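You operate a simulated robot arm through the tools that you are given. There is no shell and no other tool.

You are at the controls of a simulated robot arm. One attempt, no reset.

TASK
Let the air off and thread the wire end through to the clip.
Fine: open the cage door and leave it open; lift the tension arm, pass all three guides, tighten the clip knob, then lower the arm. Where these are worked on the way, their far stop is far enough and under half their travel is too little: tension arm.

Only the result counts: the job must be done as asked and must still hold three seconds after the hand-in. Knocking over, shifting, dropping, spilling or breaking anything else fails it.

THE ROBOT
A 6-joint arm with a three-finger gripper, fixed in place. Base frame: the origin is at the foot of the arm, x ahead of it, y to its left, z up. Readings come in m, degrees, newtons and seconds.
Its first joint turns from -166.0 to 166.0 degrees. Payload 4.89 kg.
The TCP is the grasp point between the finger pads, 0.03 m short of the fingertips. In the tool frame z runs along the fingers and y along their closing line. Largest opening 0.164 m; the body of the gripper starts 0.125 m behind the TCP.
Orientation is that of the tool frame in the base frame, as a unit quaternion [x, y, z, w]. With the fingers straight down and closing along the base's y, the tool's x points along the base's -x, its y along +y and its z along -z.

THE INTERFACE
- The arm moves only by the tool play_rows. Its argument "rows" is text: rows parted by semicolons, each of 7 numbers parted by spaces: the shift along the base's x, y, z in mm, then the turn, a rotation vector about the base's x, y, z in degrees, then the closure in counts, from 0 (fully open) to 255 (shut). In form: tx ty tz rx ry rz hand; .... A call has 1 to 20 rows; each row is the pose to reach, as a shift and turn from the pose commanded when the call began. Each row takes 0.2 s and may step no farther than 0.05 m and 8.6 degrees from the row before; otherwise, or with a gripper value out of range, the whole call is refused. A pose out of reach is approached as far as the arm can. The call stops where the force on the tool passes 90 N (or 10 N more than at its start, if that is more) or the arm is blocked; 0.2 s more then pass. The fingers move at their own pace (about 0.108 m/s each) and stop on an object; they squeeze with about 21 N. The grip force told is the motor's: it shows also when the fingers shut on nothing. Time passes only in rows, and 0.2 s behind the last, so rows that repeat a pose let the fingers close. The reply holds the time, the measured pose of the TCP, the force on the tool along the base axes, the opening and the grip force, in the units named above and with some noise, with the torque about the TCP (base axes, N m) and any sound that the robot's microphone picked up, and new pictures: "pictures" is both (left out), scene, wrist or none.
- Cameras (640 x 400 px; columns grow to the right, rows downward): "scene" is now at [0.0508, 0.1999, 1.8472]; the picture's right is [-0.25, -0.97, 0.00], its down [-0.64, 0.17, -0.75] and it looks along [0.73, -0.19, -0.66] (base axes); focal length 267 px, centre (320, 200). "wrist" rides on the gripper at [0.076, -0.002, -0.152] in the tool frame; the picture's right is [0.02, 1.00, 0.00], its down [-0.88, 0.02, -0.47] and it looks along [-0.47, 0.01, 0.88] (tool axes); focal length 247 px, centre (320, 200). There is no depth. A picture from a camera that has moved, and an enlarged one, comes with that camera's place and axes in the base frame and with its lens.
- move_column(by): slides the trunk up (or, below 0, down) by that many m; the arm and the scene camera ride with it, the base frame stays. It gives what a move gives, with no picture.
- turn_head(pan, tilt): turns the head with the scene camera to pan (to the left, within 143 degrees either way) and tilt (down, from -29 to 69), counted from straight ahead of the robot. It gives what a move gives, and a new picture of the scene camera.
- inspect(camera, box): a new picture of the part [left, top, right, bottom] of that camera's present view, enlarged. The clock stands still meanwhile.
- hand_in(): hands the job in; it is judged then, once.

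Places have to be worked out from the pictures, the camera data and where the tool is seen. Open the gripper and draw the arm clear of the work before you hand the job in, unless the task says otherwise.

The tools are called as a command line: name --argument value ..., lists and objects as JSON in quotes. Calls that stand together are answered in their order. play_rows: Moves the arm, as the interface text tells. Its arguments: {"type":"object","properties":{"rows":{"type":"string"},"pictures":{"type":"string","enum":["both","scene","wrist","none"]}},"required":["rows"]} The other tools are called the same way: move_column (by) slides the trunk up or down; turn_head (pan, tilt) turns the head that bears the scene camera; inspect (camera, box) takes an enlarged picture of a part of a camera's view; hand_in () hands the job in.

At the start:

```text
clock: 0.0
position: [0.6229, -0.16, 1.5901]
tcp_rot: [0.0, 1.0, 0.0, 0.0]
contact_force: [0.0, -0.5, -0.2]
torque: [-0.05, -0.02, 0.0]
width: 0.1645
grasp_force: 0.1
trunk travel left (down, up): [-0.325, 0.065]
head pan, tilt: [-14.5, 41.3]
```

scene: 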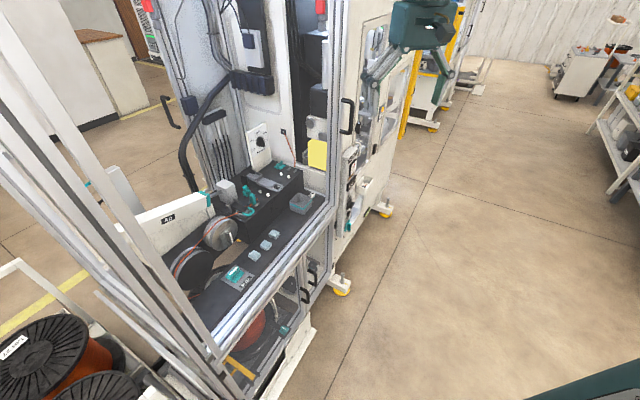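
wrist: 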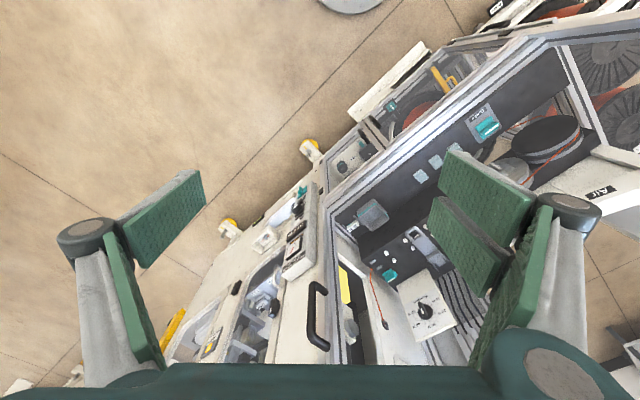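

The pictures show a machine with a cage, an air switch and a wire path; I need a closer look at the details. I enlarge several parts of both views.

inspect --camera "scene" --box '[140, 120, 360, 300]'

inspect --camera "scene" --box '[200, 0, 420, 180]'

inspect --camera "scene" --box '[100, 200, 340, 400]'

inspect --camera "wrist" --box '[300, 60, 640, 370]'

inspect --camera "wrist" --box '[140, 130, 360, 370]'

```text
2.22 times, centred on (250, 210) of scene
camera zoom: at [0.0508, 0.1999, 1.8472], right [-0.25, -0.97, 0.0], down [-0.64, 0.17, -0.75], along [0.73, -0.19, -0.66], focal length 594 px, centre (476, 178)
```

zoom: 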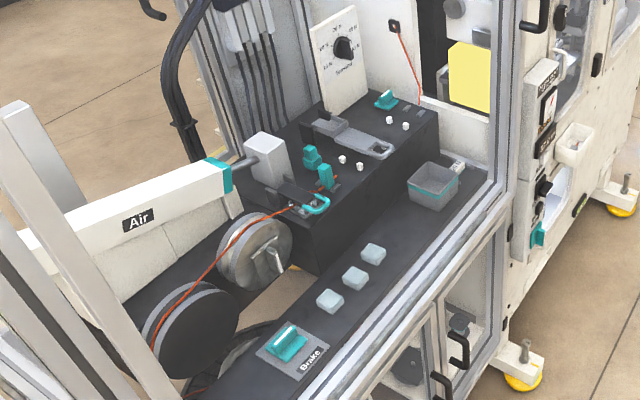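

```text
2.22 times, centred on (310, 90) of scene
camera zoom: at [0.0508, 0.1999, 1.8472], right [-0.25, -0.97, 0.0], down [-0.64, 0.17, -0.75], along [0.73, -0.19, -0.66], focal length 594 px, centre (342, 444)
```

zoom: 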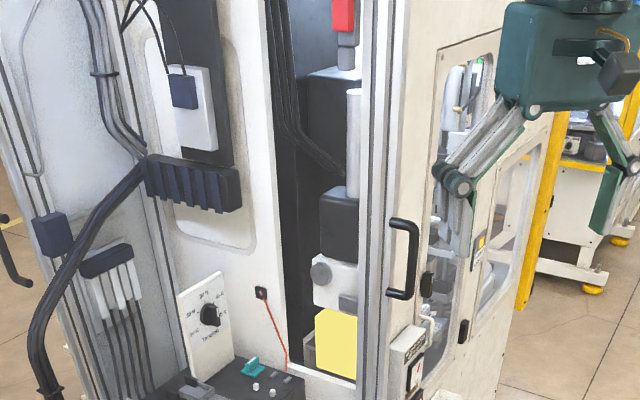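

```text
2.00 times, centred on (220, 300) of scene
camera zoom: at [0.0508, 0.1999, 1.8472], right [-0.25, -0.97, 0.0], down [-0.64, 0.17, -0.75], along [0.73, -0.19, -0.66], focal length 534 px, centre (520, 0)
```

zoom: 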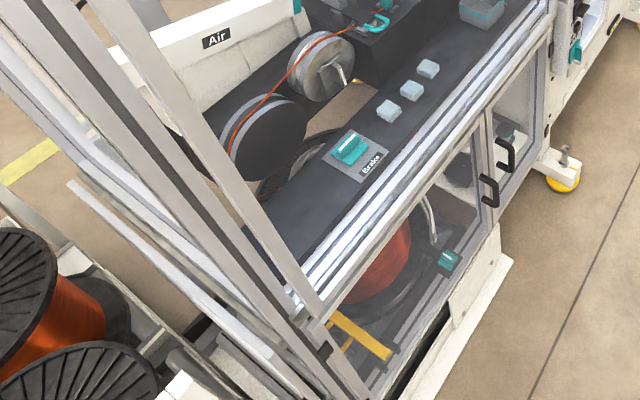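

```text
1.29 times, centred on (470, 215) of wrist
camera zoom: at [0.5469, -0.1612, 1.7423], right [-0.02, 1.0, 0.0], down [0.88, 0.02, 0.47], along [0.47, 0.01, -0.88], focal length 319 px, centre (126, 181)
```

zoom: 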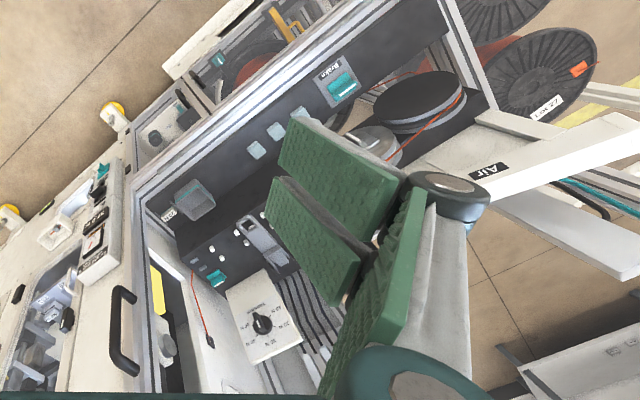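

```text
1.67 times, centred on (250, 250) of wrist
camera zoom: at [0.5469, -0.1612, 1.7423], right [-0.02, 1.0, 0.0], down [0.88, 0.02, 0.47], along [0.47, 0.01, -0.88], focal length 412 px, centre (437, 117)
```

zoom: 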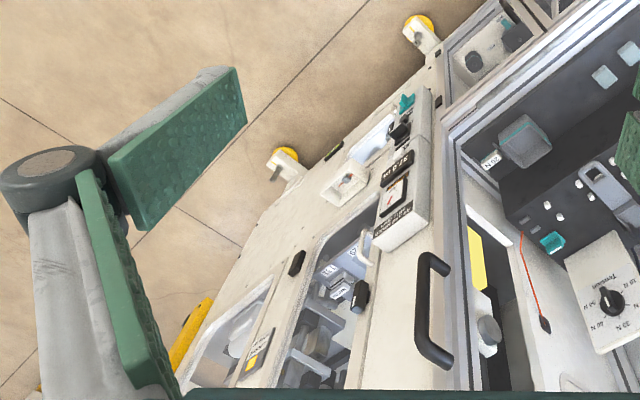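

The deck lies around z≈1.1 at x 0.8–1.2, y 0.1–0.5 by first stereo estimate. I look at the rest of the surroundings by turning the head.

turn_head --pan 25 --tilt 40

turn_head --pan 5 --tilt 45

```text
clock: 1.1
position: [0.6241, -0.1605, 1.5905]
tcp_rot: [-0.001, 1.0, -0.001, 0.0]
contact_force: [0.5, 0.6, 0.0]
torque: [-0.02, -0.02, 0.0]
width: 0.1642
grasp_force: 0.1
trunk travel left (down, up): [-0.325, 0.065]
head pan, tilt: [25.0, 40.0]
camera scene: at [0.0465, 0.2568, 1.8491], right [0.42, -0.91, 0.0], down [-0.58, -0.27, -0.77], along [0.69, 0.32, -0.64], focal length 267 px, centre (320, 200)
```

scene: 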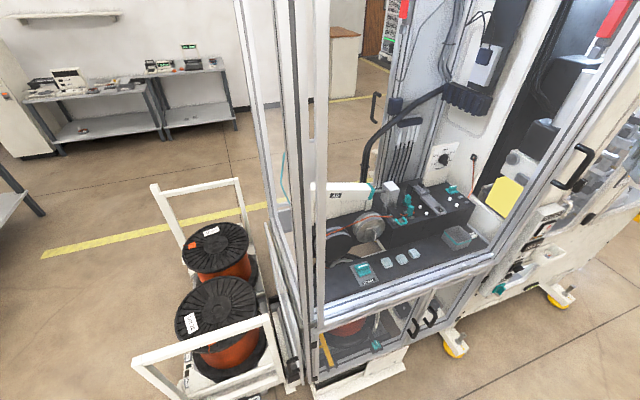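

```text
clock: 1.9
position: [0.6232, -0.1597, 1.5909]
tcp_rot: [0.0, 1.0, 0.0, 0.001]
contact_force: [0.3, 0.7, 0.1]
torque: [0.0, -0.03, 0.02]
width: 0.1639
grasp_force: 0.0
trunk travel left (down, up): [-0.325, 0.065]
head pan, tilt: [5.0, 45.0]
camera scene: at [0.0504, 0.228, 1.8419], right [0.09, -1.0, 0.0], down [-0.7, -0.06, -0.71], along [0.7, 0.06, -0.71], focal length 267 px, centre (320, 200)
```

scene: 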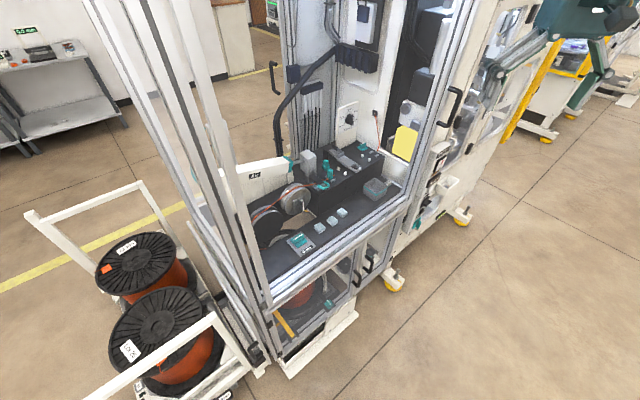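

I zoom in on the cage frame, the handles, and the deck from this viewpoint.

inspect --camera "scene" --box '[220, 120, 400, 260]'

inspect --camera "scene" --box '[80, 0, 320, 160]'

inspect --camera "scene" --box '[330, 0, 560, 160]'

inspect --camera "scene" --box '[180, 180, 420, 380]'

inspect --camera "scene" --box '[380, 120, 500, 300]'

```text
2.86 times, centred on (310, 190) of scene
camera zoom: at [0.0504, 0.228, 1.8419], right [0.09, -1.0, 0.0], down [-0.7, -0.06, -0.71], along [0.7, 0.06, -0.71], focal length 764 px, centre (349, 229)
```

zoom: 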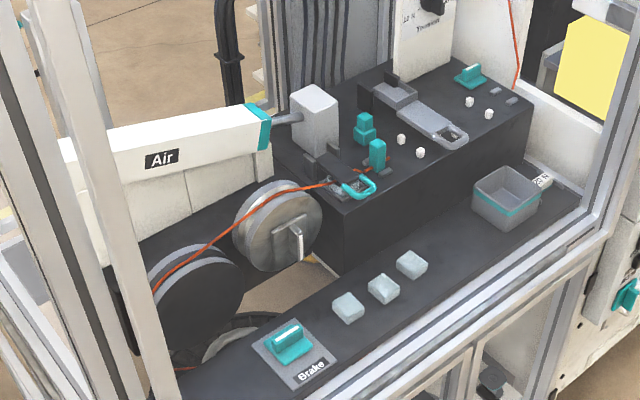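

```text
2.50 times, centred on (200, 80) of scene
camera zoom: at [0.0504, 0.228, 1.8419], right [0.09, -1.0, 0.0], down [-0.7, -0.06, -0.71], along [0.7, 0.06, -0.71], focal length 668 px, centre (620, 500)
```

zoom: 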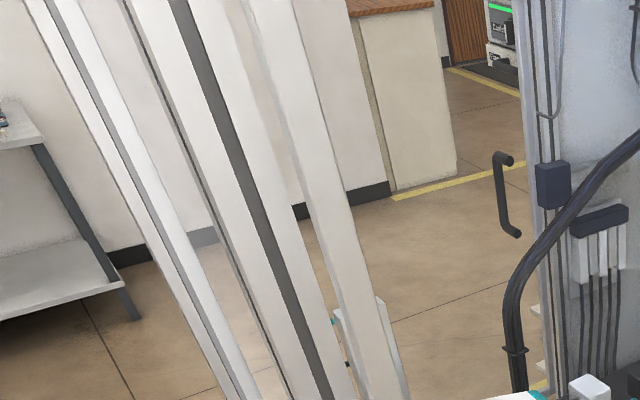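

```text
2.50 times, centred on (445, 80) of scene
camera zoom: at [0.0504, 0.228, 1.8419], right [0.09, -1.0, 0.0], down [-0.7, -0.06, -0.71], along [0.7, 0.06, -0.71], focal length 668 px, centre (8, 500)
```

zoom: 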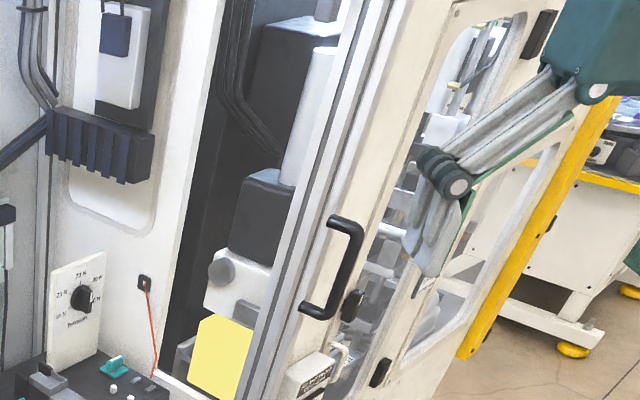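

```text
2.00 times, centred on (300, 280) of scene
camera zoom: at [0.0504, 0.228, 1.8419], right [0.09, -1.0, 0.0], down [-0.7, -0.06, -0.71], along [0.7, 0.06, -0.71], focal length 534 px, centre (360, 40)
```

zoom: 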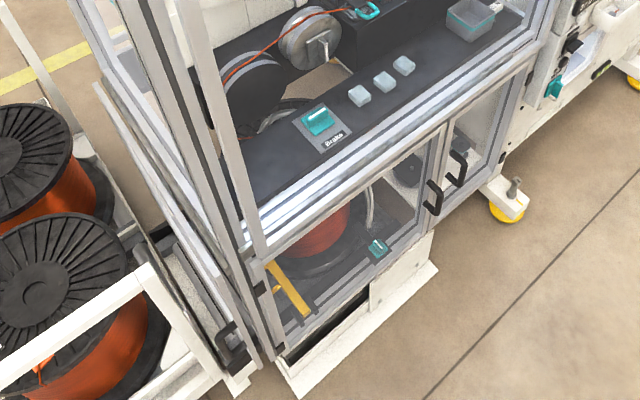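

```text
2.22 times, centred on (440, 210) of scene
camera zoom: at [0.0504, 0.228, 1.8419], right [0.09, -1.0, 0.0], down [-0.7, -0.06, -0.71], along [0.7, 0.06, -0.71], focal length 594 px, centre (53, 178)
```

zoom: 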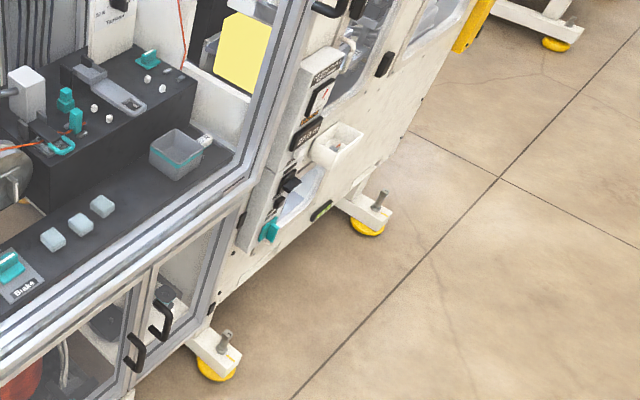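

The deck works out to be rotated about 45° to the robot; the handle at about (1.00,-0.16,1.40) looks like the cage-door handle. I move the arm, staying outside the cage front, and yaw it to face the machine for a better wrist view.

play_rows --rows "-25 32 -18 0 0 8.4 0; -50 64 -36 0 0 16.8 0; -75 96 -54 0 0 25.2 0; -99 128 -72 0 0 33.6 0; -123 160 -90 0 0 42 0; -123 160 -90 0 0 42 0" --pictures "both"

```text
clock: 3.3
position: [0.4984, 0.0001, 1.4988]
tcp_rot: [-0.359, 0.933, 0.0, -0.001]
contact_force: [-0.9, 1.9, 1.1]
torque: [-0.13, -0.25, -0.01]
width: 0.164
grasp_force: 0.0
trunk travel left (down, up): [-0.325, 0.065]
head pan, tilt: [5.0, 45.0]
camera scene: at [0.0491, 0.2287, 1.8418], right [0.09, -1.0, 0.0], down [-0.7, -0.06, -0.71], along [0.7, 0.06, -0.71], focal length 267 px, centre (320, 200)
camera wrist: at [0.4438, -0.0508, 1.6508], right [-0.69, 0.73, 0.0], down [0.64, 0.6, 0.47], along [0.34, 0.32, -0.88], focal length 247 px, centre (320, 200)
```

scene: 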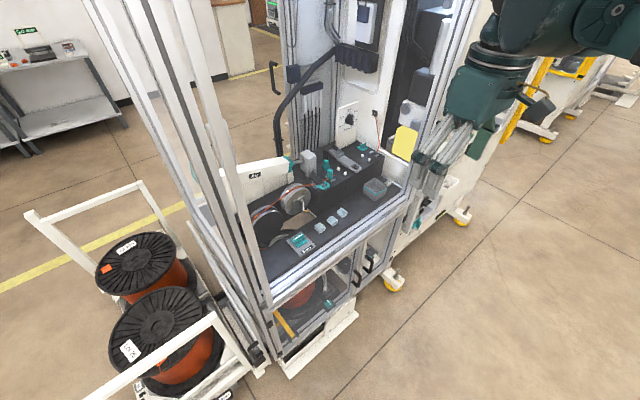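
wrist: 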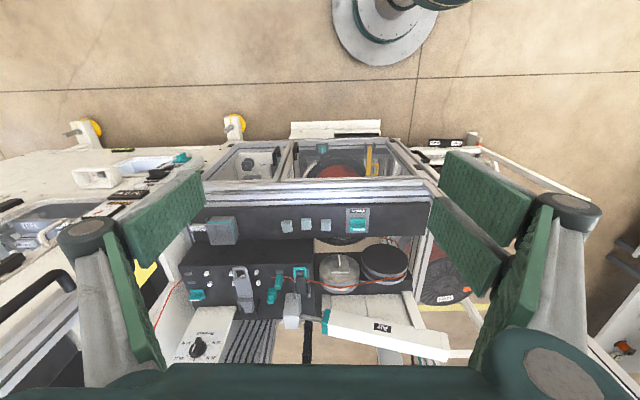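

The tool now faces the machine squarely. I enlarge the wrist view of the black box, the tension arm and the right-hand panel.

inspect --camera "wrist" --box '[160, 220, 320, 370]'

inspect --camera "wrist" --box '[260, 200, 460, 370]'

inspect --camera "wrist" --box '[0, 100, 220, 360]'

inspect --camera "wrist" --box '[180, 110, 460, 260]'

```text
2.67 times, centred on (240, 295) of wrist
camera zoom: at [0.4438, -0.0508, 1.6508], right [-0.69, 0.73, 0.0], down [0.64, 0.6, 0.47], along [0.34, 0.32, -0.88], focal length 659 px, centre (533, -53)
```

zoom: 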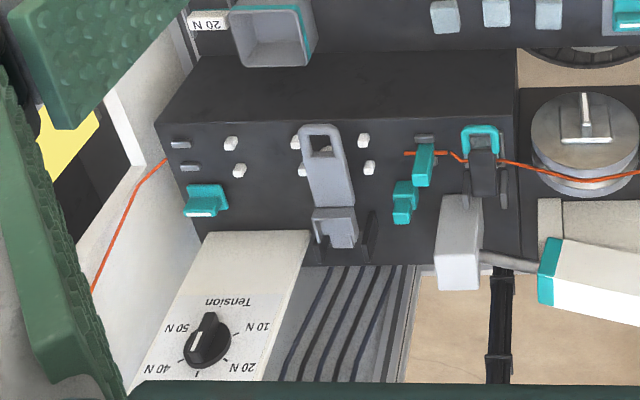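

```text
2.35 times, centred on (360, 285) of wrist
camera zoom: at [0.4438, -0.0508, 1.6508], right [-0.69, 0.73, 0.0], down [0.64, 0.6, 0.47], along [0.34, 0.32, -0.88], focal length 581 px, centre (226, 0)
```

zoom: 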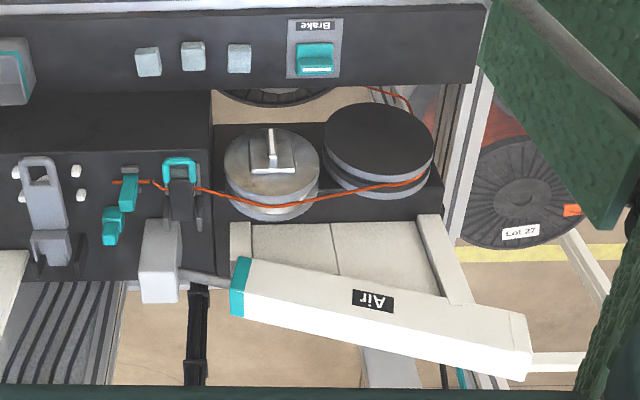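

```text
1.54 times, centred on (110, 230) of wrist
camera zoom: at [0.4438, -0.0508, 1.6508], right [-0.69, 0.73, 0.0], down [0.64, 0.6, 0.47], along [0.34, 0.32, -0.88], focal length 380 px, centre (643, 154)
```

zoom: 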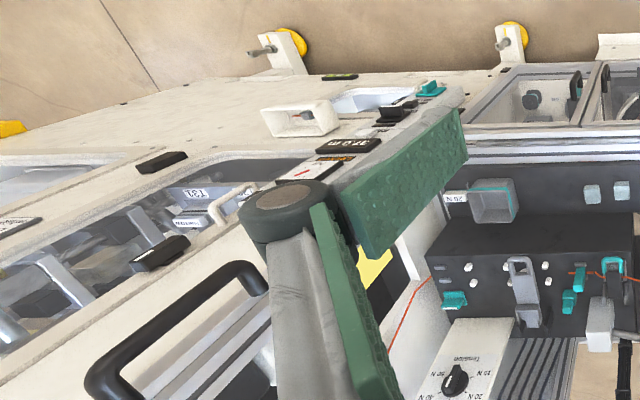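

```text
2.29 times, centred on (320, 185) of wrist
camera zoom: at [0.4438, -0.0508, 1.6508], right [-0.69, 0.73, 0.0], down [0.64, 0.6, 0.47], along [0.34, 0.32, -0.88], focal length 564 px, centre (320, 234)
```

zoom: 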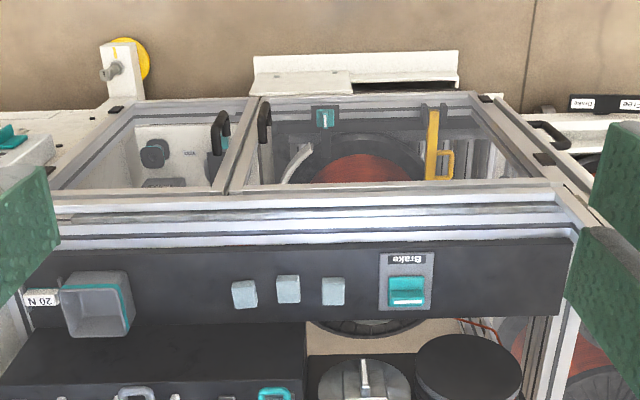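

The wire runs from the pulley through a teal holder toward three white peg pairs, with the grey tension arm lying across the middle pair and a clip with teal knob at the machine's right end. I now look at the upper cage frame and door.

turn_head --pan -5 --tilt 10

turn_head --pan 20 --tilt 15

```text
clock: 4.3
position: [0.5009, -0.0005, 1.5006]
tcp_rot: [-0.359, 0.933, 0.0, 0.001]
contact_force: [-0.6, 0.8, -0.8]
torque: [-0.01, -0.02, -0.01]
width: 0.1642
grasp_force: 0.1
trunk travel left (down, up): [-0.325, 0.065]
head pan, tilt: [-5.0, 10.0]
camera scene: at [0.0622, 0.2128, 1.8967], right [-0.09, -1.0, 0.0], down [-0.17, 0.02, -0.98], along [0.98, -0.09, -0.17], focal length 267 px, centre (320, 200)
```

scene: 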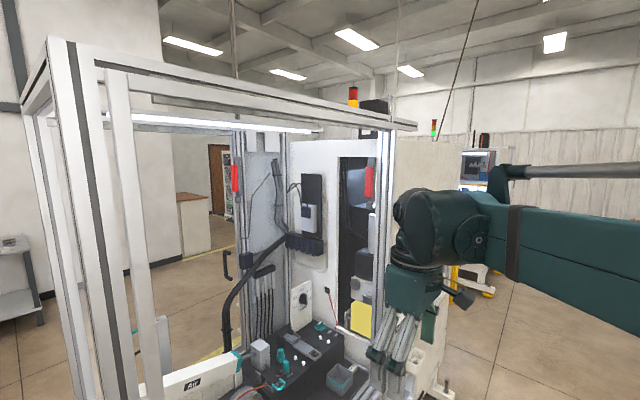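

```text
clock: 5.2
position: [0.5006, 0.0001, 1.4991]
tcp_rot: [-0.358, 0.934, 0.001, 0.001]
contact_force: [0.0, 0.4, -0.3]
torque: [0.03, 0.03, -0.02]
width: 0.1642
grasp_force: 0.0
trunk travel left (down, up): [-0.325, 0.065]
head pan, tilt: [20.0, 15.0]
camera scene: at [0.0572, 0.2528, 1.8887], right [0.34, -0.94, 0.0], down [-0.24, -0.09, -0.97], along [0.91, 0.33, -0.26], focal length 267 px, centre (320, 200)
```

scene: 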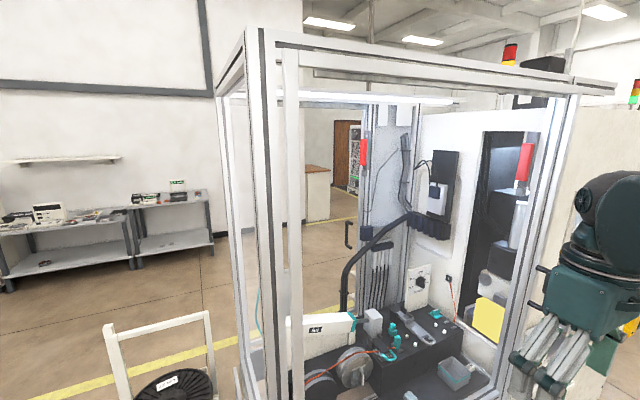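

The top shows a rail that runs past the right post—possibly a sliding door. I zoom to check.

inspect --camera "scene" --box '[220, 20, 420, 160]'

inspect --camera "scene" --box '[440, 50, 640, 190]'

inspect --camera "scene" --box '[440, 180, 640, 400]'

inspect --camera "scene" --box '[220, 200, 420, 400]'

```text
2.86 times, centred on (320, 90) of scene
camera zoom: at [0.0572, 0.2528, 1.8887], right [0.34, -0.94, 0.0], down [-0.24, -0.09, -0.97], along [0.91, 0.33, -0.26], focal length 764 px, centre (320, 514)
```

zoom: 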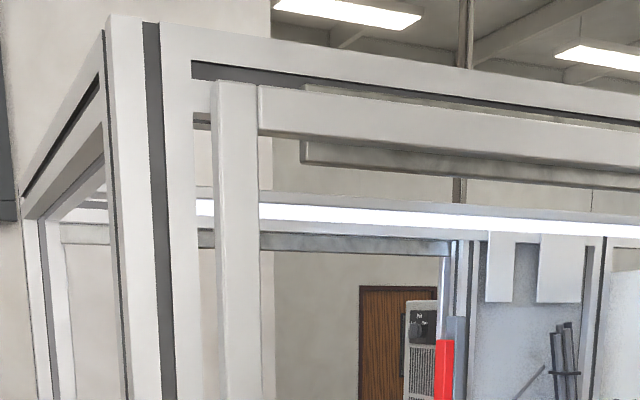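

```text
2.86 times, centred on (540, 120) of scene
camera zoom: at [0.0572, 0.2528, 1.8887], right [0.34, -0.94, 0.0], down [-0.24, -0.09, -0.97], along [0.91, 0.33, -0.26], focal length 764 px, centre (-309, 429)
```

zoom: 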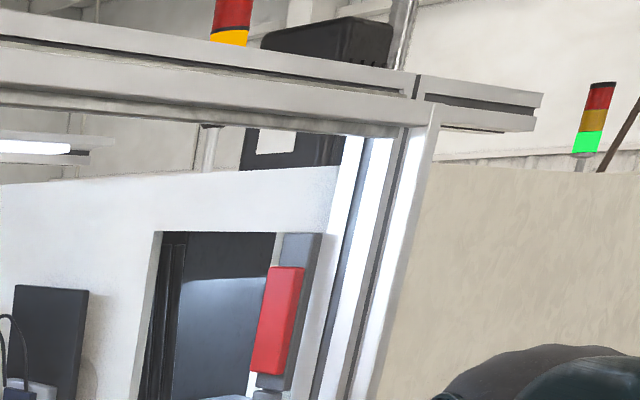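

```text
1.82 times, centred on (540, 290) of scene
camera zoom: at [0.0572, 0.2528, 1.8887], right [0.34, -0.94, 0.0], down [-0.24, -0.09, -0.97], along [0.91, 0.33, -0.26], focal length 486 px, centre (-80, 36)
```

zoom: 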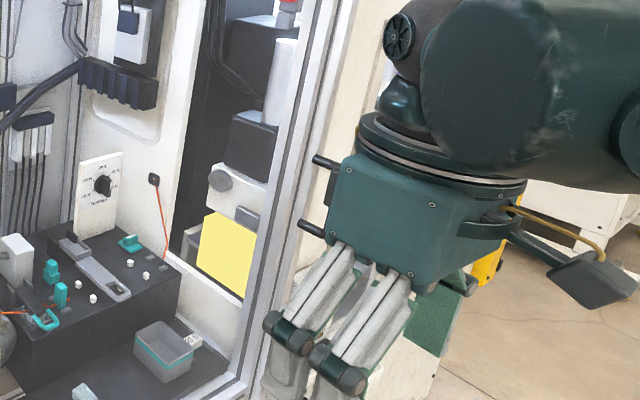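

```text
2.00 times, centred on (320, 300) of scene
camera zoom: at [0.0572, 0.2528, 1.8887], right [0.34, -0.94, 0.0], down [-0.24, -0.09, -0.97], along [0.91, 0.33, -0.26], focal length 534 px, centre (320, 0)
```

zoom: 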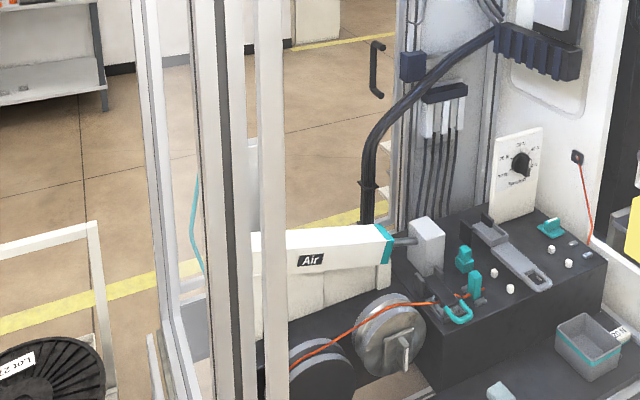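

The door looks like a framed pane in front of the cage; I need a frontal view to see how it opens. I back the arm off and tilt it up to look at the door front.

play_rows --rows "-25 -17 10 5.63 -6.22 0 0; -50 -33 20 11.26 -12.43 0 0; -75 -50 30 16.88 -18.65 0 0; -100 -67 40 22.5 -24.86 0 0; -125 -84 50 28.1 -31.1 0 0; -150 -100 50 33.5 -37 0 0; -150 -100 50 33.5 -37 0 0" --pictures "both"

```text
clock: 7.0
position: [0.3618, -0.0382, 1.5522]
tcp_rot: [-0.406, 0.81, 0.19, 0.378]
contact_force: [0.0, -1.2, 0.9]
torque: [0.01, -0.02, -0.02]
width: 0.1639
grasp_force: 0.1
trunk travel left (down, up): [-0.325, 0.065]
head pan, tilt: [20.0, 15.0]
stopped in row 7: the arm was blocked; the commanded pose is now the measured one
camera scene: at [0.057, 0.2533, 1.8887], right [0.35, -0.94, 0.0], down [-0.24, -0.09, -0.97], along [0.91, 0.33, -0.26], focal length 267 px, centre (320, 200)
camera wrist: at [0.2637, -0.1712, 1.59], right [-0.81, 0.59, -0.02], down [0.11, 0.17, 0.98], along [0.58, 0.79, -0.2], focal length 247 px, centre (320, 200)
```

scene: 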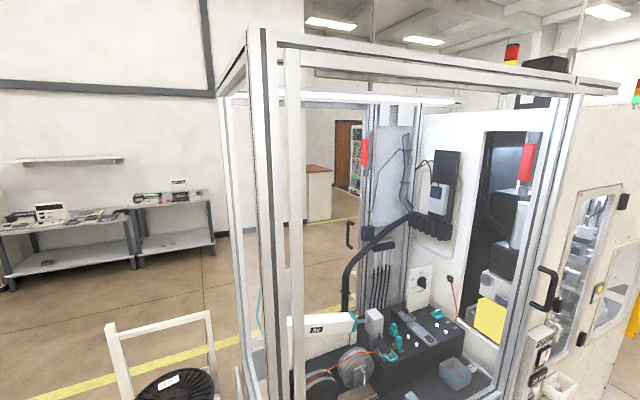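
wrist: 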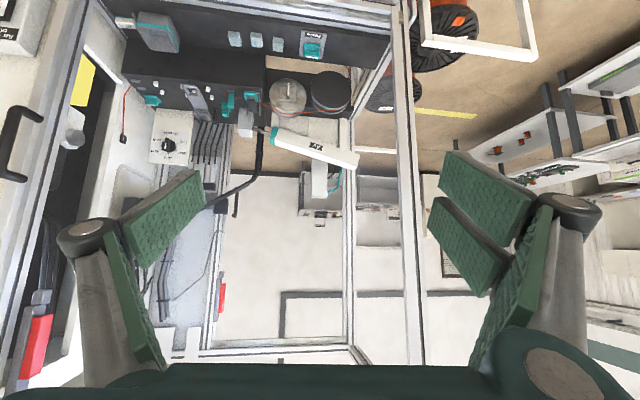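

The arm couldn't quite reach that pose but the view is useful. I zoom into both images.

inspect --camera "wrist" --box '[0, 0, 260, 200]'

inspect --camera "wrist" --box '[200, 0, 460, 200]'

inspect --camera "scene" --box '[480, 60, 640, 400]'

```text
2.00 times, centred on (130, 100) of wrist
camera zoom: at [0.2637, -0.1712, 1.59], right [-0.81, 0.59, -0.02], down [0.11, 0.17, 0.98], along [0.58, 0.79, -0.2], focal length 494 px, centre (700, 400)
```

zoom: 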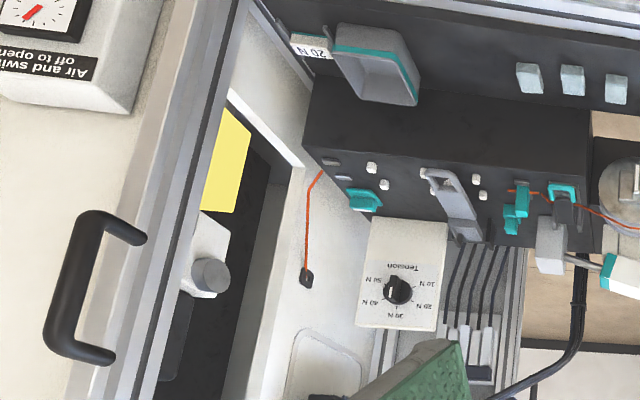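

```text
2.00 times, centred on (330, 100) of wrist
camera zoom: at [0.2637, -0.1712, 1.59], right [-0.81, 0.59, -0.02], down [0.11, 0.17, 0.98], along [0.58, 0.79, -0.2], focal length 494 px, centre (300, 400)
```

zoom: 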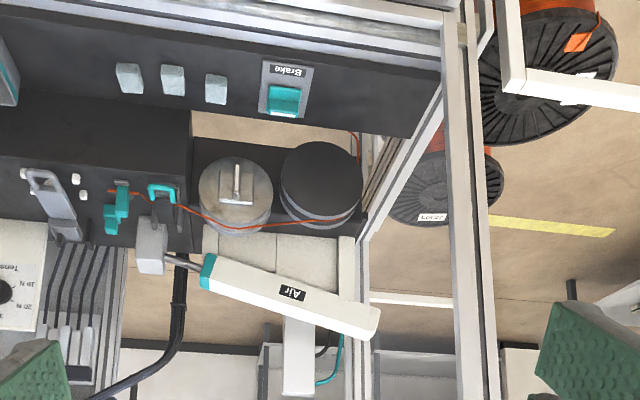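

```text
1.18 times, centred on (560, 230) of scene
camera zoom: at [0.057, 0.2533, 1.8887], right [0.35, -0.94, 0.0], down [-0.24, -0.09, -0.97], along [0.91, 0.33, -0.26], focal length 314 px, centre (38, 165)
```

zoom: 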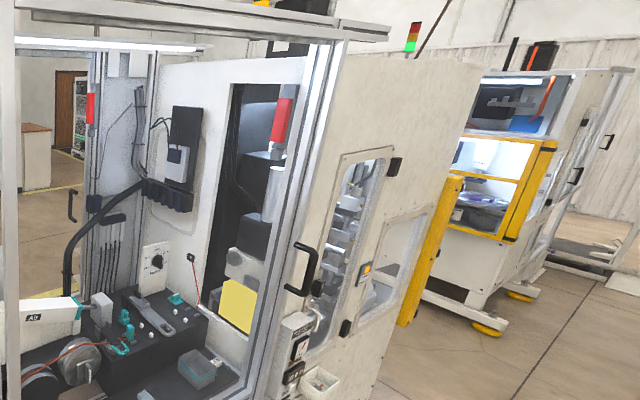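

The sign on the right front panel reads "Air and switch off to open", with a gauge above it, so the air valve is presumably on that panel. I move the arm down to the right, still clear of the front, to look at the panel.

play_rows --rows "24 -22 -28 0 0 0 0; 48 -44 -56 0 0 0 0; 72 -66 -84 0 0 0 0; 96 -88 -112 0 0 0 0; 120 -110 -140 0 0 0 0; 144 -132 -168 0 0 0 0; 168 -154 -196 0 0 0 0; 192 -176 -224 0 0 0 0; 216 -198 -252 0 0 0 0; 240 -220 -280 0 0 0 0; 264 -242 -308 0 0 0 0; 288 -264 -336 0 0 0 0; 312 -286 -364 0 0 0 0; 336 -308 -392 0 0 0 0; 360 -330 -420 0 0 0 0; 384 -352 -448 0 0 0 0; 408 -374 -476 0 0 0 0; 428 -390 -500 0 0 0 0; 428 -390 -500 0 0 0 0" --pictures "both"

```text
clock: 8.1
position: [0.3903, -0.044, 1.3955]
tcp_rot: [-0.415, 0.806, 0.193, 0.376]
contact_force: [-0.2, 0.9, -0.1]
torque: [0.01, -0.03, -0.01]
width: 0.1642
grasp_force: 0.0
trunk travel left (down, up): [-0.325, 0.065]
head pan, tilt: [20.0, 15.0]
stopped in row 5: the arm was blocked; the commanded pose is now the measured one
camera scene: at [0.0562, 0.255, 1.8887], right [0.36, -0.93, 0.0], down [-0.24, -0.09, -0.97], along [0.9, 0.35, -0.26], focal length 267 px, centre (320, 200)
camera wrist: at [0.2959, -0.1791, 1.4354], right [-0.82, 0.57, -0.02], down [0.1, 0.18, 0.98], along [0.56, 0.8, -0.2], focal length 247 px, centre (320, 200)
```

scene: 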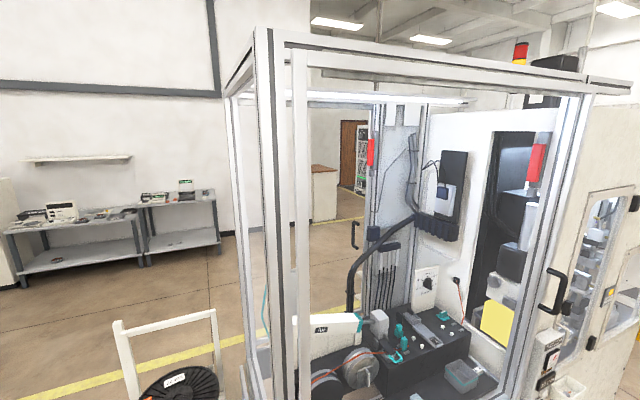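
wrist: 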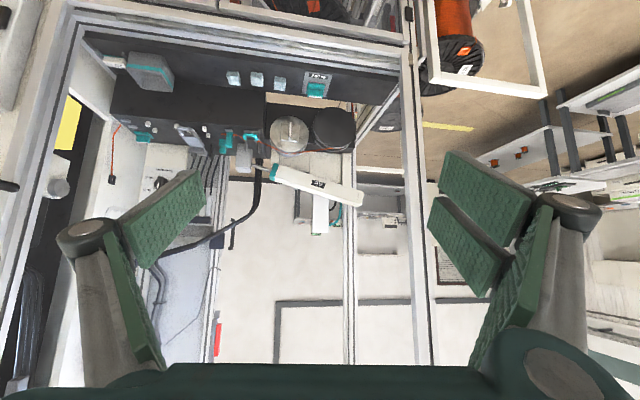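

The arm seems to be folded against its own column here. I move straight outward first, with smaller steps, undoing the tilt somewhat.

play_rows --rows "25 -25 0 -5.5 6 0 0; 50 -50 0 -11 12 0 0; 80 -80 0 -16.5 18 0 0; 110 -110 0 -22 24 0 0; 140 -140 0 -27.5 30 0 0; 140 -140 0 -27.5 30 0 0" --pictures "both"

```text
clock: 9.4
position: [0.5346, -0.1865, 1.3952]
tcp_rot: [-0.426, 0.898, 0.098, 0.047]
contact_force: [2.5, -0.3, -0.5]
torque: [0.17, 0.39, 0.11]
width: 0.1638
grasp_force: 0.1
trunk travel left (down, up): [-0.325, 0.065]
head pan, tilt: [20.0, 15.0]
camera scene: at [0.0595, 0.252, 1.8886], right [0.34, -0.94, 0.0], down [-0.24, -0.09, -0.97], along [0.91, 0.33, -0.26], focal length 267 px, centre (320, 200)
camera wrist: at [0.488, -0.2767, 1.5299], right [-0.79, 0.6, 0.13], down [0.54, 0.58, 0.61], along [0.29, 0.55, -0.78], focal length 247 px, centre (320, 200)
```

scene: 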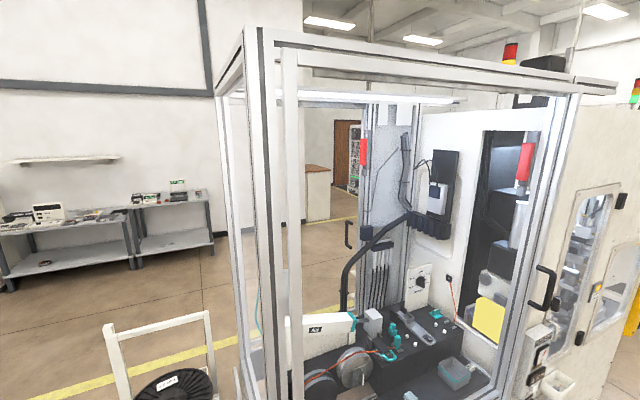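
wrist: 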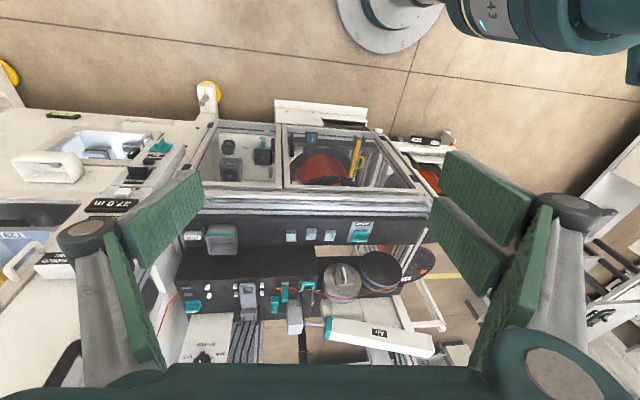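

Free again. The wrist camera now sees the lower part of the right panel; I enlarge it.

inspect --camera "wrist" --box '[0, 90, 220, 290]'

inspect --camera "wrist" --box '[160, 100, 480, 300]'

```text
2.00 times, centred on (110, 190) of wrist
camera zoom: at [0.488, -0.2767, 1.5299], right [-0.79, 0.6, 0.13], down [0.54, 0.58, 0.61], along [0.29, 0.55, -0.78], focal length 494 px, centre (740, 220)
```

zoom: 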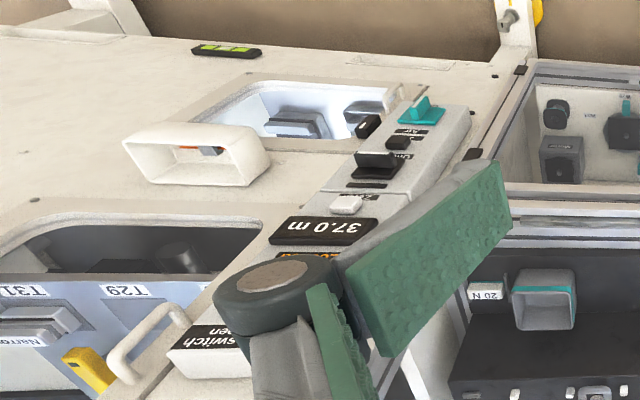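

```text
2.00 times, centred on (320, 200) of wrist
camera zoom: at [0.488, -0.2767, 1.5299], right [-0.79, 0.6, 0.13], down [0.54, 0.58, 0.61], along [0.29, 0.55, -0.78], focal length 494 px, centre (320, 200)
```

zoom: 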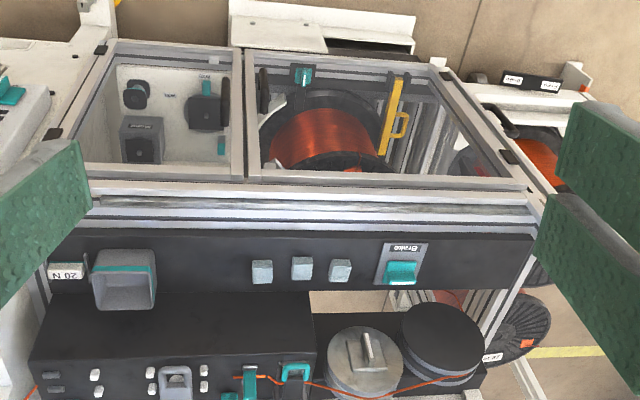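

The panel carries (top to bottom) gauge with the sign, a 37.0 m counter, a white button, a black switch, a small rocker and a teal valve marked "Air". I move in front of the panel for a closer view.

play_rows --rows "21 -20 -33 0.3 -1.2 -0.9 0; 43 -40 -66 0.6 -2.4 -1.7 0; 64 -60 -99 0.9 -3.5 -2.6 0; 85 -80 -132 1.2 -4.7 -3.4 0; 106 -100 -165 1.5 -5.9 -4.3 0; 128 -120 -198 1.8 -7.1 -5.1 0; 149 -140 -230 2.1 -8.2 -6 0; 170 -160 -263 2.4 -9.4 -6.8 0; 191 -181 -296 2.7 -10.6 -7.7 0; 213 -201 -329 3 -11.8 -8.5 0; 234 -221 -362 3.3 -12.9 -9.4 0; 255 -241 -395 3.6 -14.1 -10.2 0; 255 -241 -395 3.6 -14.1 -10.2 0" --pictures "wrist"

turn_head --pan -15 --tilt 35

```text
clock: 12.2
position: [0.7879, -0.4272, 1.0037]
tcp_rot: [-0.353, 0.916, 0.069, 0.18]
contact_force: [1.2, 0.4, -1.7]
torque: [0.15, 0.07, 0.07]
width: 0.1638
grasp_force: 0.1
trunk travel left (down, up): [-0.325, 0.065]
head pan, tilt: [20.0, 15.0]
camera wrist: at [0.694, -0.5137, 1.1151], right [-0.68, 0.73, -0.01], down [0.46, 0.44, 0.77], along [0.57, 0.52, -0.64], focal length 247 px, centre (320, 200)
```

wrist: 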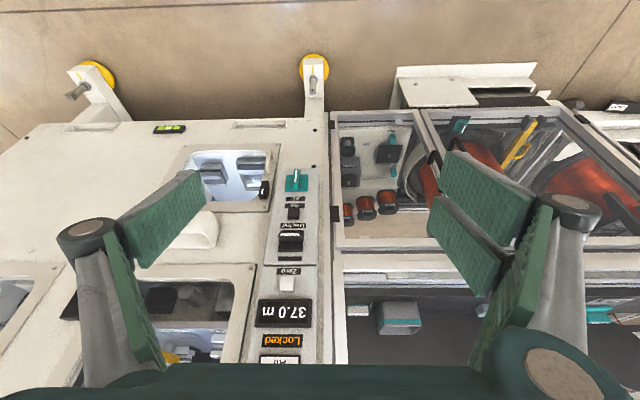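

```text
clock: 13.3
position: [0.7886, -0.427, 1.0054]
tcp_rot: [-0.353, 0.916, 0.069, 0.18]
contact_force: [-0.2, -0.9, 0.4]
torque: [-0.04, 0.0, -0.01]
width: 0.1642
grasp_force: 0.0
trunk travel left (down, up): [-0.325, 0.065]
head pan, tilt: [-15.0, 35.0]
camera scene: at [0.0545, 0.1981, 1.8567], right [-0.26, -0.97, 0.0], down [-0.55, 0.15, -0.82], along [0.79, -0.21, -0.57], focal length 267 px, centre (320, 200)
```

scene: 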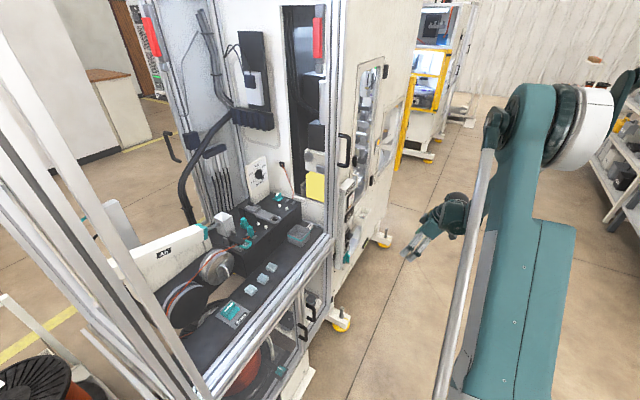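

The panel shows a "Locked" display, the counter, "Zero" button, an "Unwind"-type switch and the teal valve. I enlarge it.

inspect --camera "wrist" --box '[220, 150, 380, 270]'

inspect --camera "wrist" --box '[200, 250, 360, 370]'

inspect --camera "wrist" --box '[320, 100, 500, 250]'

inspect --camera "scene" --box '[300, 120, 420, 300]'

```text
3.33 times, centred on (300, 210) of wrist
camera zoom: at [0.6931, -0.5129, 1.1162], right [-0.68, 0.73, -0.01], down [0.46, 0.44, 0.77], along [0.57, 0.52, -0.64], focal length 823 px, centre (387, 167)
```

zoom: 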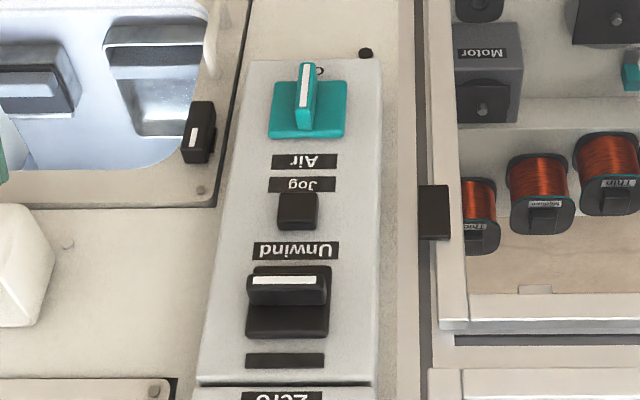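

```text
3.33 times, centred on (280, 310) of wrist
camera zoom: at [0.6931, -0.5129, 1.1162], right [-0.68, 0.73, -0.01], down [0.46, 0.44, 0.77], along [0.57, 0.52, -0.64], focal length 823 px, centre (453, -167)
```

zoom: 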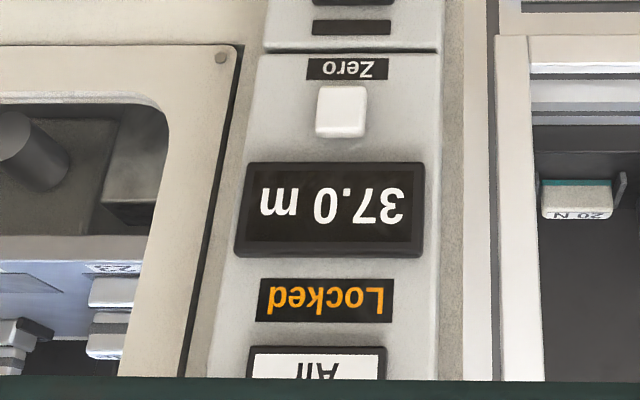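

```text
2.67 times, centred on (410, 175) of wrist
camera zoom: at [0.6931, -0.5129, 1.1162], right [-0.68, 0.73, -0.01], down [0.46, 0.44, 0.77], along [0.57, 0.52, -0.64], focal length 659 px, centre (80, 267)
```

zoom: 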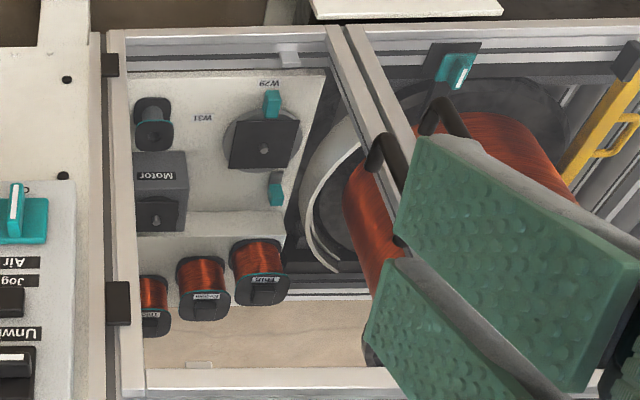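

```text
2.22 times, centred on (360, 210) of scene
camera zoom: at [0.0545, 0.1981, 1.8567], right [-0.26, -0.97, 0.0], down [-0.55, 0.15, -0.82], along [0.79, -0.21, -0.57], focal length 594 px, centre (231, 178)
```

zoom: 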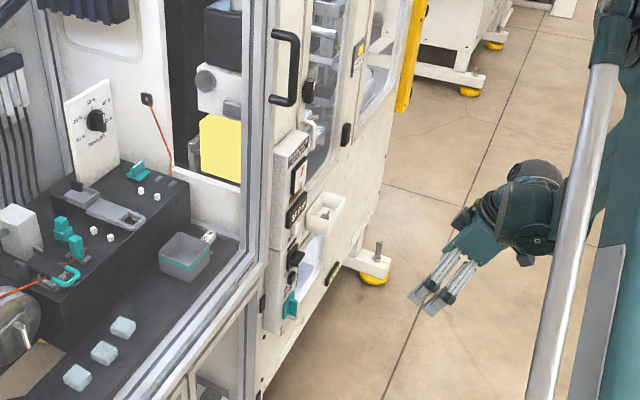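

The "Air" valve is the teal rotary handle with a white pointer; the "Unwind" switch sits above it and a "Locked" indicator is lit. I go closer to read the marks around both.

play_rows --rows "25 18 -29 0 0 0 0; 50 35 -58 0 0 0 0; 75 52 -87 0 0 0 0; 100 70 -116 0 0 0 0; 125 87 -145 0 0 0 0; 150 105 -175 0 0 0 0; 150 105 -175 0 0 0 0" --pictures "wrist"

inspect --camera "wrist" --box '[220, 120, 420, 270]'

inspect --camera "wrist" --box '[220, 220, 420, 370]'

```text
clock: 14.9
position: [0.9376, -0.3219, 0.8222]
tcp_rot: [-0.352, 0.916, 0.068, 0.18]
contact_force: [0.9, 0.3, -0.2]
torque: [0.04, 0.09, 0.01]
width: 0.164
grasp_force: 0.1
trunk travel left (down, up): [-0.325, 0.065]
head pan, tilt: [-15.0, 35.0]
camera wrist: at [0.8433, -0.4091, 0.9341], right [-0.68, 0.73, -0.01], down [0.46, 0.44, 0.77], along [0.57, 0.52, -0.64], focal length 247 px, centre (320, 200)
```

wrist: 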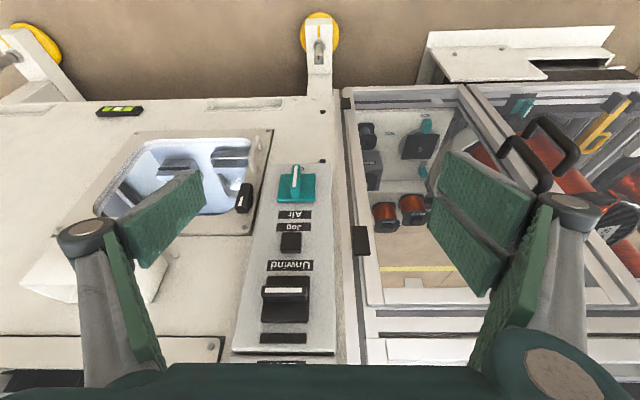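

```text
2.67 times, centred on (320, 195) of wrist
camera zoom: at [0.8433, -0.4091, 0.9341], right [-0.68, 0.73, -0.01], down [0.46, 0.44, 0.77], along [0.57, 0.52, -0.64], focal length 659 px, centre (320, 213)
```

zoom: 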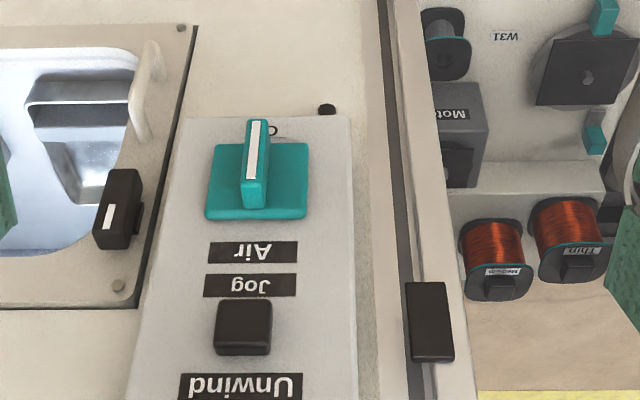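

```text
2.67 times, centred on (320, 295) of wrist
camera zoom: at [0.8433, -0.4091, 0.9341], right [-0.68, 0.73, -0.01], down [0.46, 0.44, 0.77], along [0.57, 0.52, -0.64], focal length 659 px, centre (320, -53)
```

zoom: 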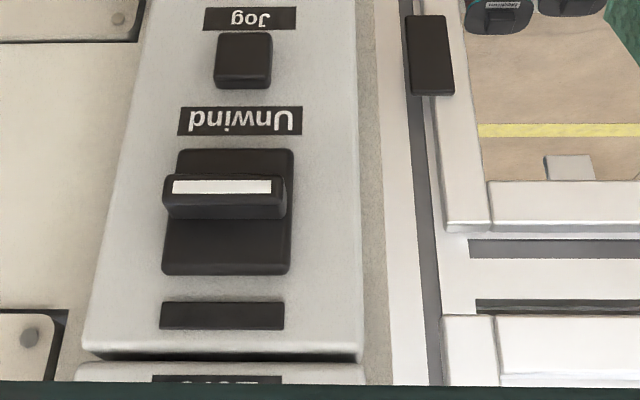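

The air handle's pointer runs vertically with a partly hidden "O…" mark beneath. I tilt the tool toward horizontal and drop down to look straight at the panel.

play_rows --rows "-1 -8 -30 5.1 -5.6 0 0; -1 -17 -60 10.2 -11.2 0 0; -1 -26 -90 15.3 -16.9 0 0; -2 -35 -120 20.4 -22.5 0 0; -2 -43 -152 25.5 -28.1 0 0; -2 -43 -152 25.5 -28.1 0 0" --pictures "wrist"

inspect --camera "wrist" --box '[220, 100, 420, 250]'

inspect --camera "wrist" --box '[220, 220, 420, 370]'

```text
clock: 16.3
position: [0.9286, -0.3621, 0.686]
tcp_rot: [-0.311, 0.808, 0.179, 0.468]
contact_force: [-0.7, 0.8, -0.3]
torque: [-0.06, 0.04, -0.06]
width: 0.1639
grasp_force: 0.1
out of reach, approached as far as the arm can: row 5, 6
trunk travel left (down, up): [-0.325, 0.065]
head pan, tilt: [-15.0, 35.0]
camera wrist: at [0.8036, -0.4764, 0.6942], right [-0.68, 0.74, -0.02], down [0.01, 0.03, 1.0], along [0.74, 0.68, -0.03], focal length 247 px, centre (320, 200)
```

wrist: 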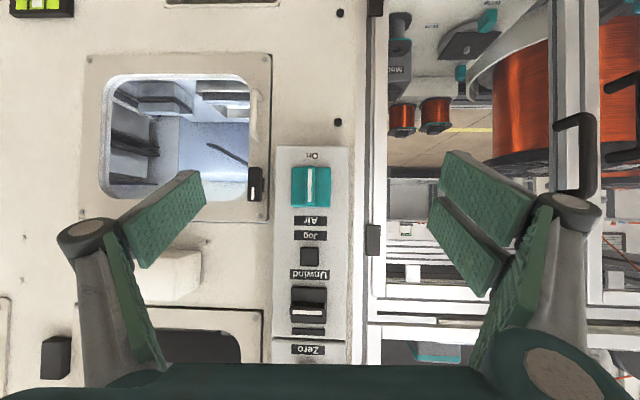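

```text
2.67 times, centred on (320, 175) of wrist
camera zoom: at [0.8036, -0.4764, 0.6942], right [-0.68, 0.74, -0.02], down [0.01, 0.03, 1.0], along [0.74, 0.68, -0.03], focal length 659 px, centre (320, 267)
```

zoom: 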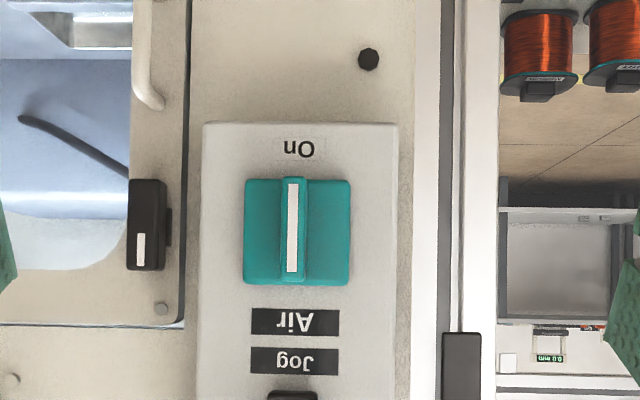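

```text
2.67 times, centred on (320, 295) of wrist
camera zoom: at [0.8036, -0.4764, 0.6942], right [-0.68, 0.74, -0.02], down [0.01, 0.03, 1.0], along [0.74, 0.68, -0.03], focal length 659 px, centre (320, -53)
```

zoom: 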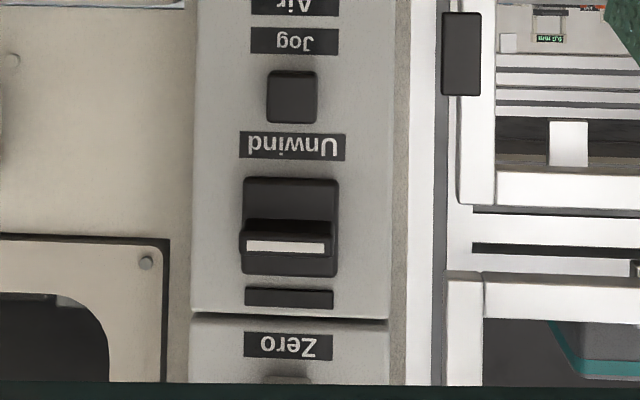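

The handle's pointer is vertical, lined up with "On"; the Unwind switch's pointer is horizontal. The valve plate is at about (1.089,-0.234,0.663); this is at the reach limit, so I back off, raise the tool and then lower the trunk.

play_rows --rows "-20 -18 30 0 0 0 0; -40 -36 60 0 0 0 0; -60 -54 95 0 0 0 0; -74 -67 130 0 0 0 0; -74 -67 170 0 0 0 0; -74 -67 210 0 0 0 0; -74 -67 250 0 0 0 0" --pictures "none"

move_column --by -0.25

```text
clock: 17.9
position: [0.8576, -0.4329, 0.9388]
tcp_rot: [-0.31, 0.808, 0.179, 0.468]
contact_force: [0.4, -1.0, 0.1]
torque: [0.07, 0.01, 0.07]
width: 0.1639
grasp_force: 0.1
trunk travel left (down, up): [-0.325, 0.065]
head pan, tilt: [-15.0, 35.0]
```

```text
clock: 20.4
position: [0.8579, -0.4316, 0.6893]
tcp_rot: [-0.309, 0.808, 0.179, 0.468]
contact_force: [-0.5, -0.7, -1.0]
torque: [-0.01, 0.02, -0.01]
width: 0.1639
grasp_force: 0.0
trunk travel left (down, up): [-0.075, 0.315]
head pan, tilt: [-15.0, 35.0]
```

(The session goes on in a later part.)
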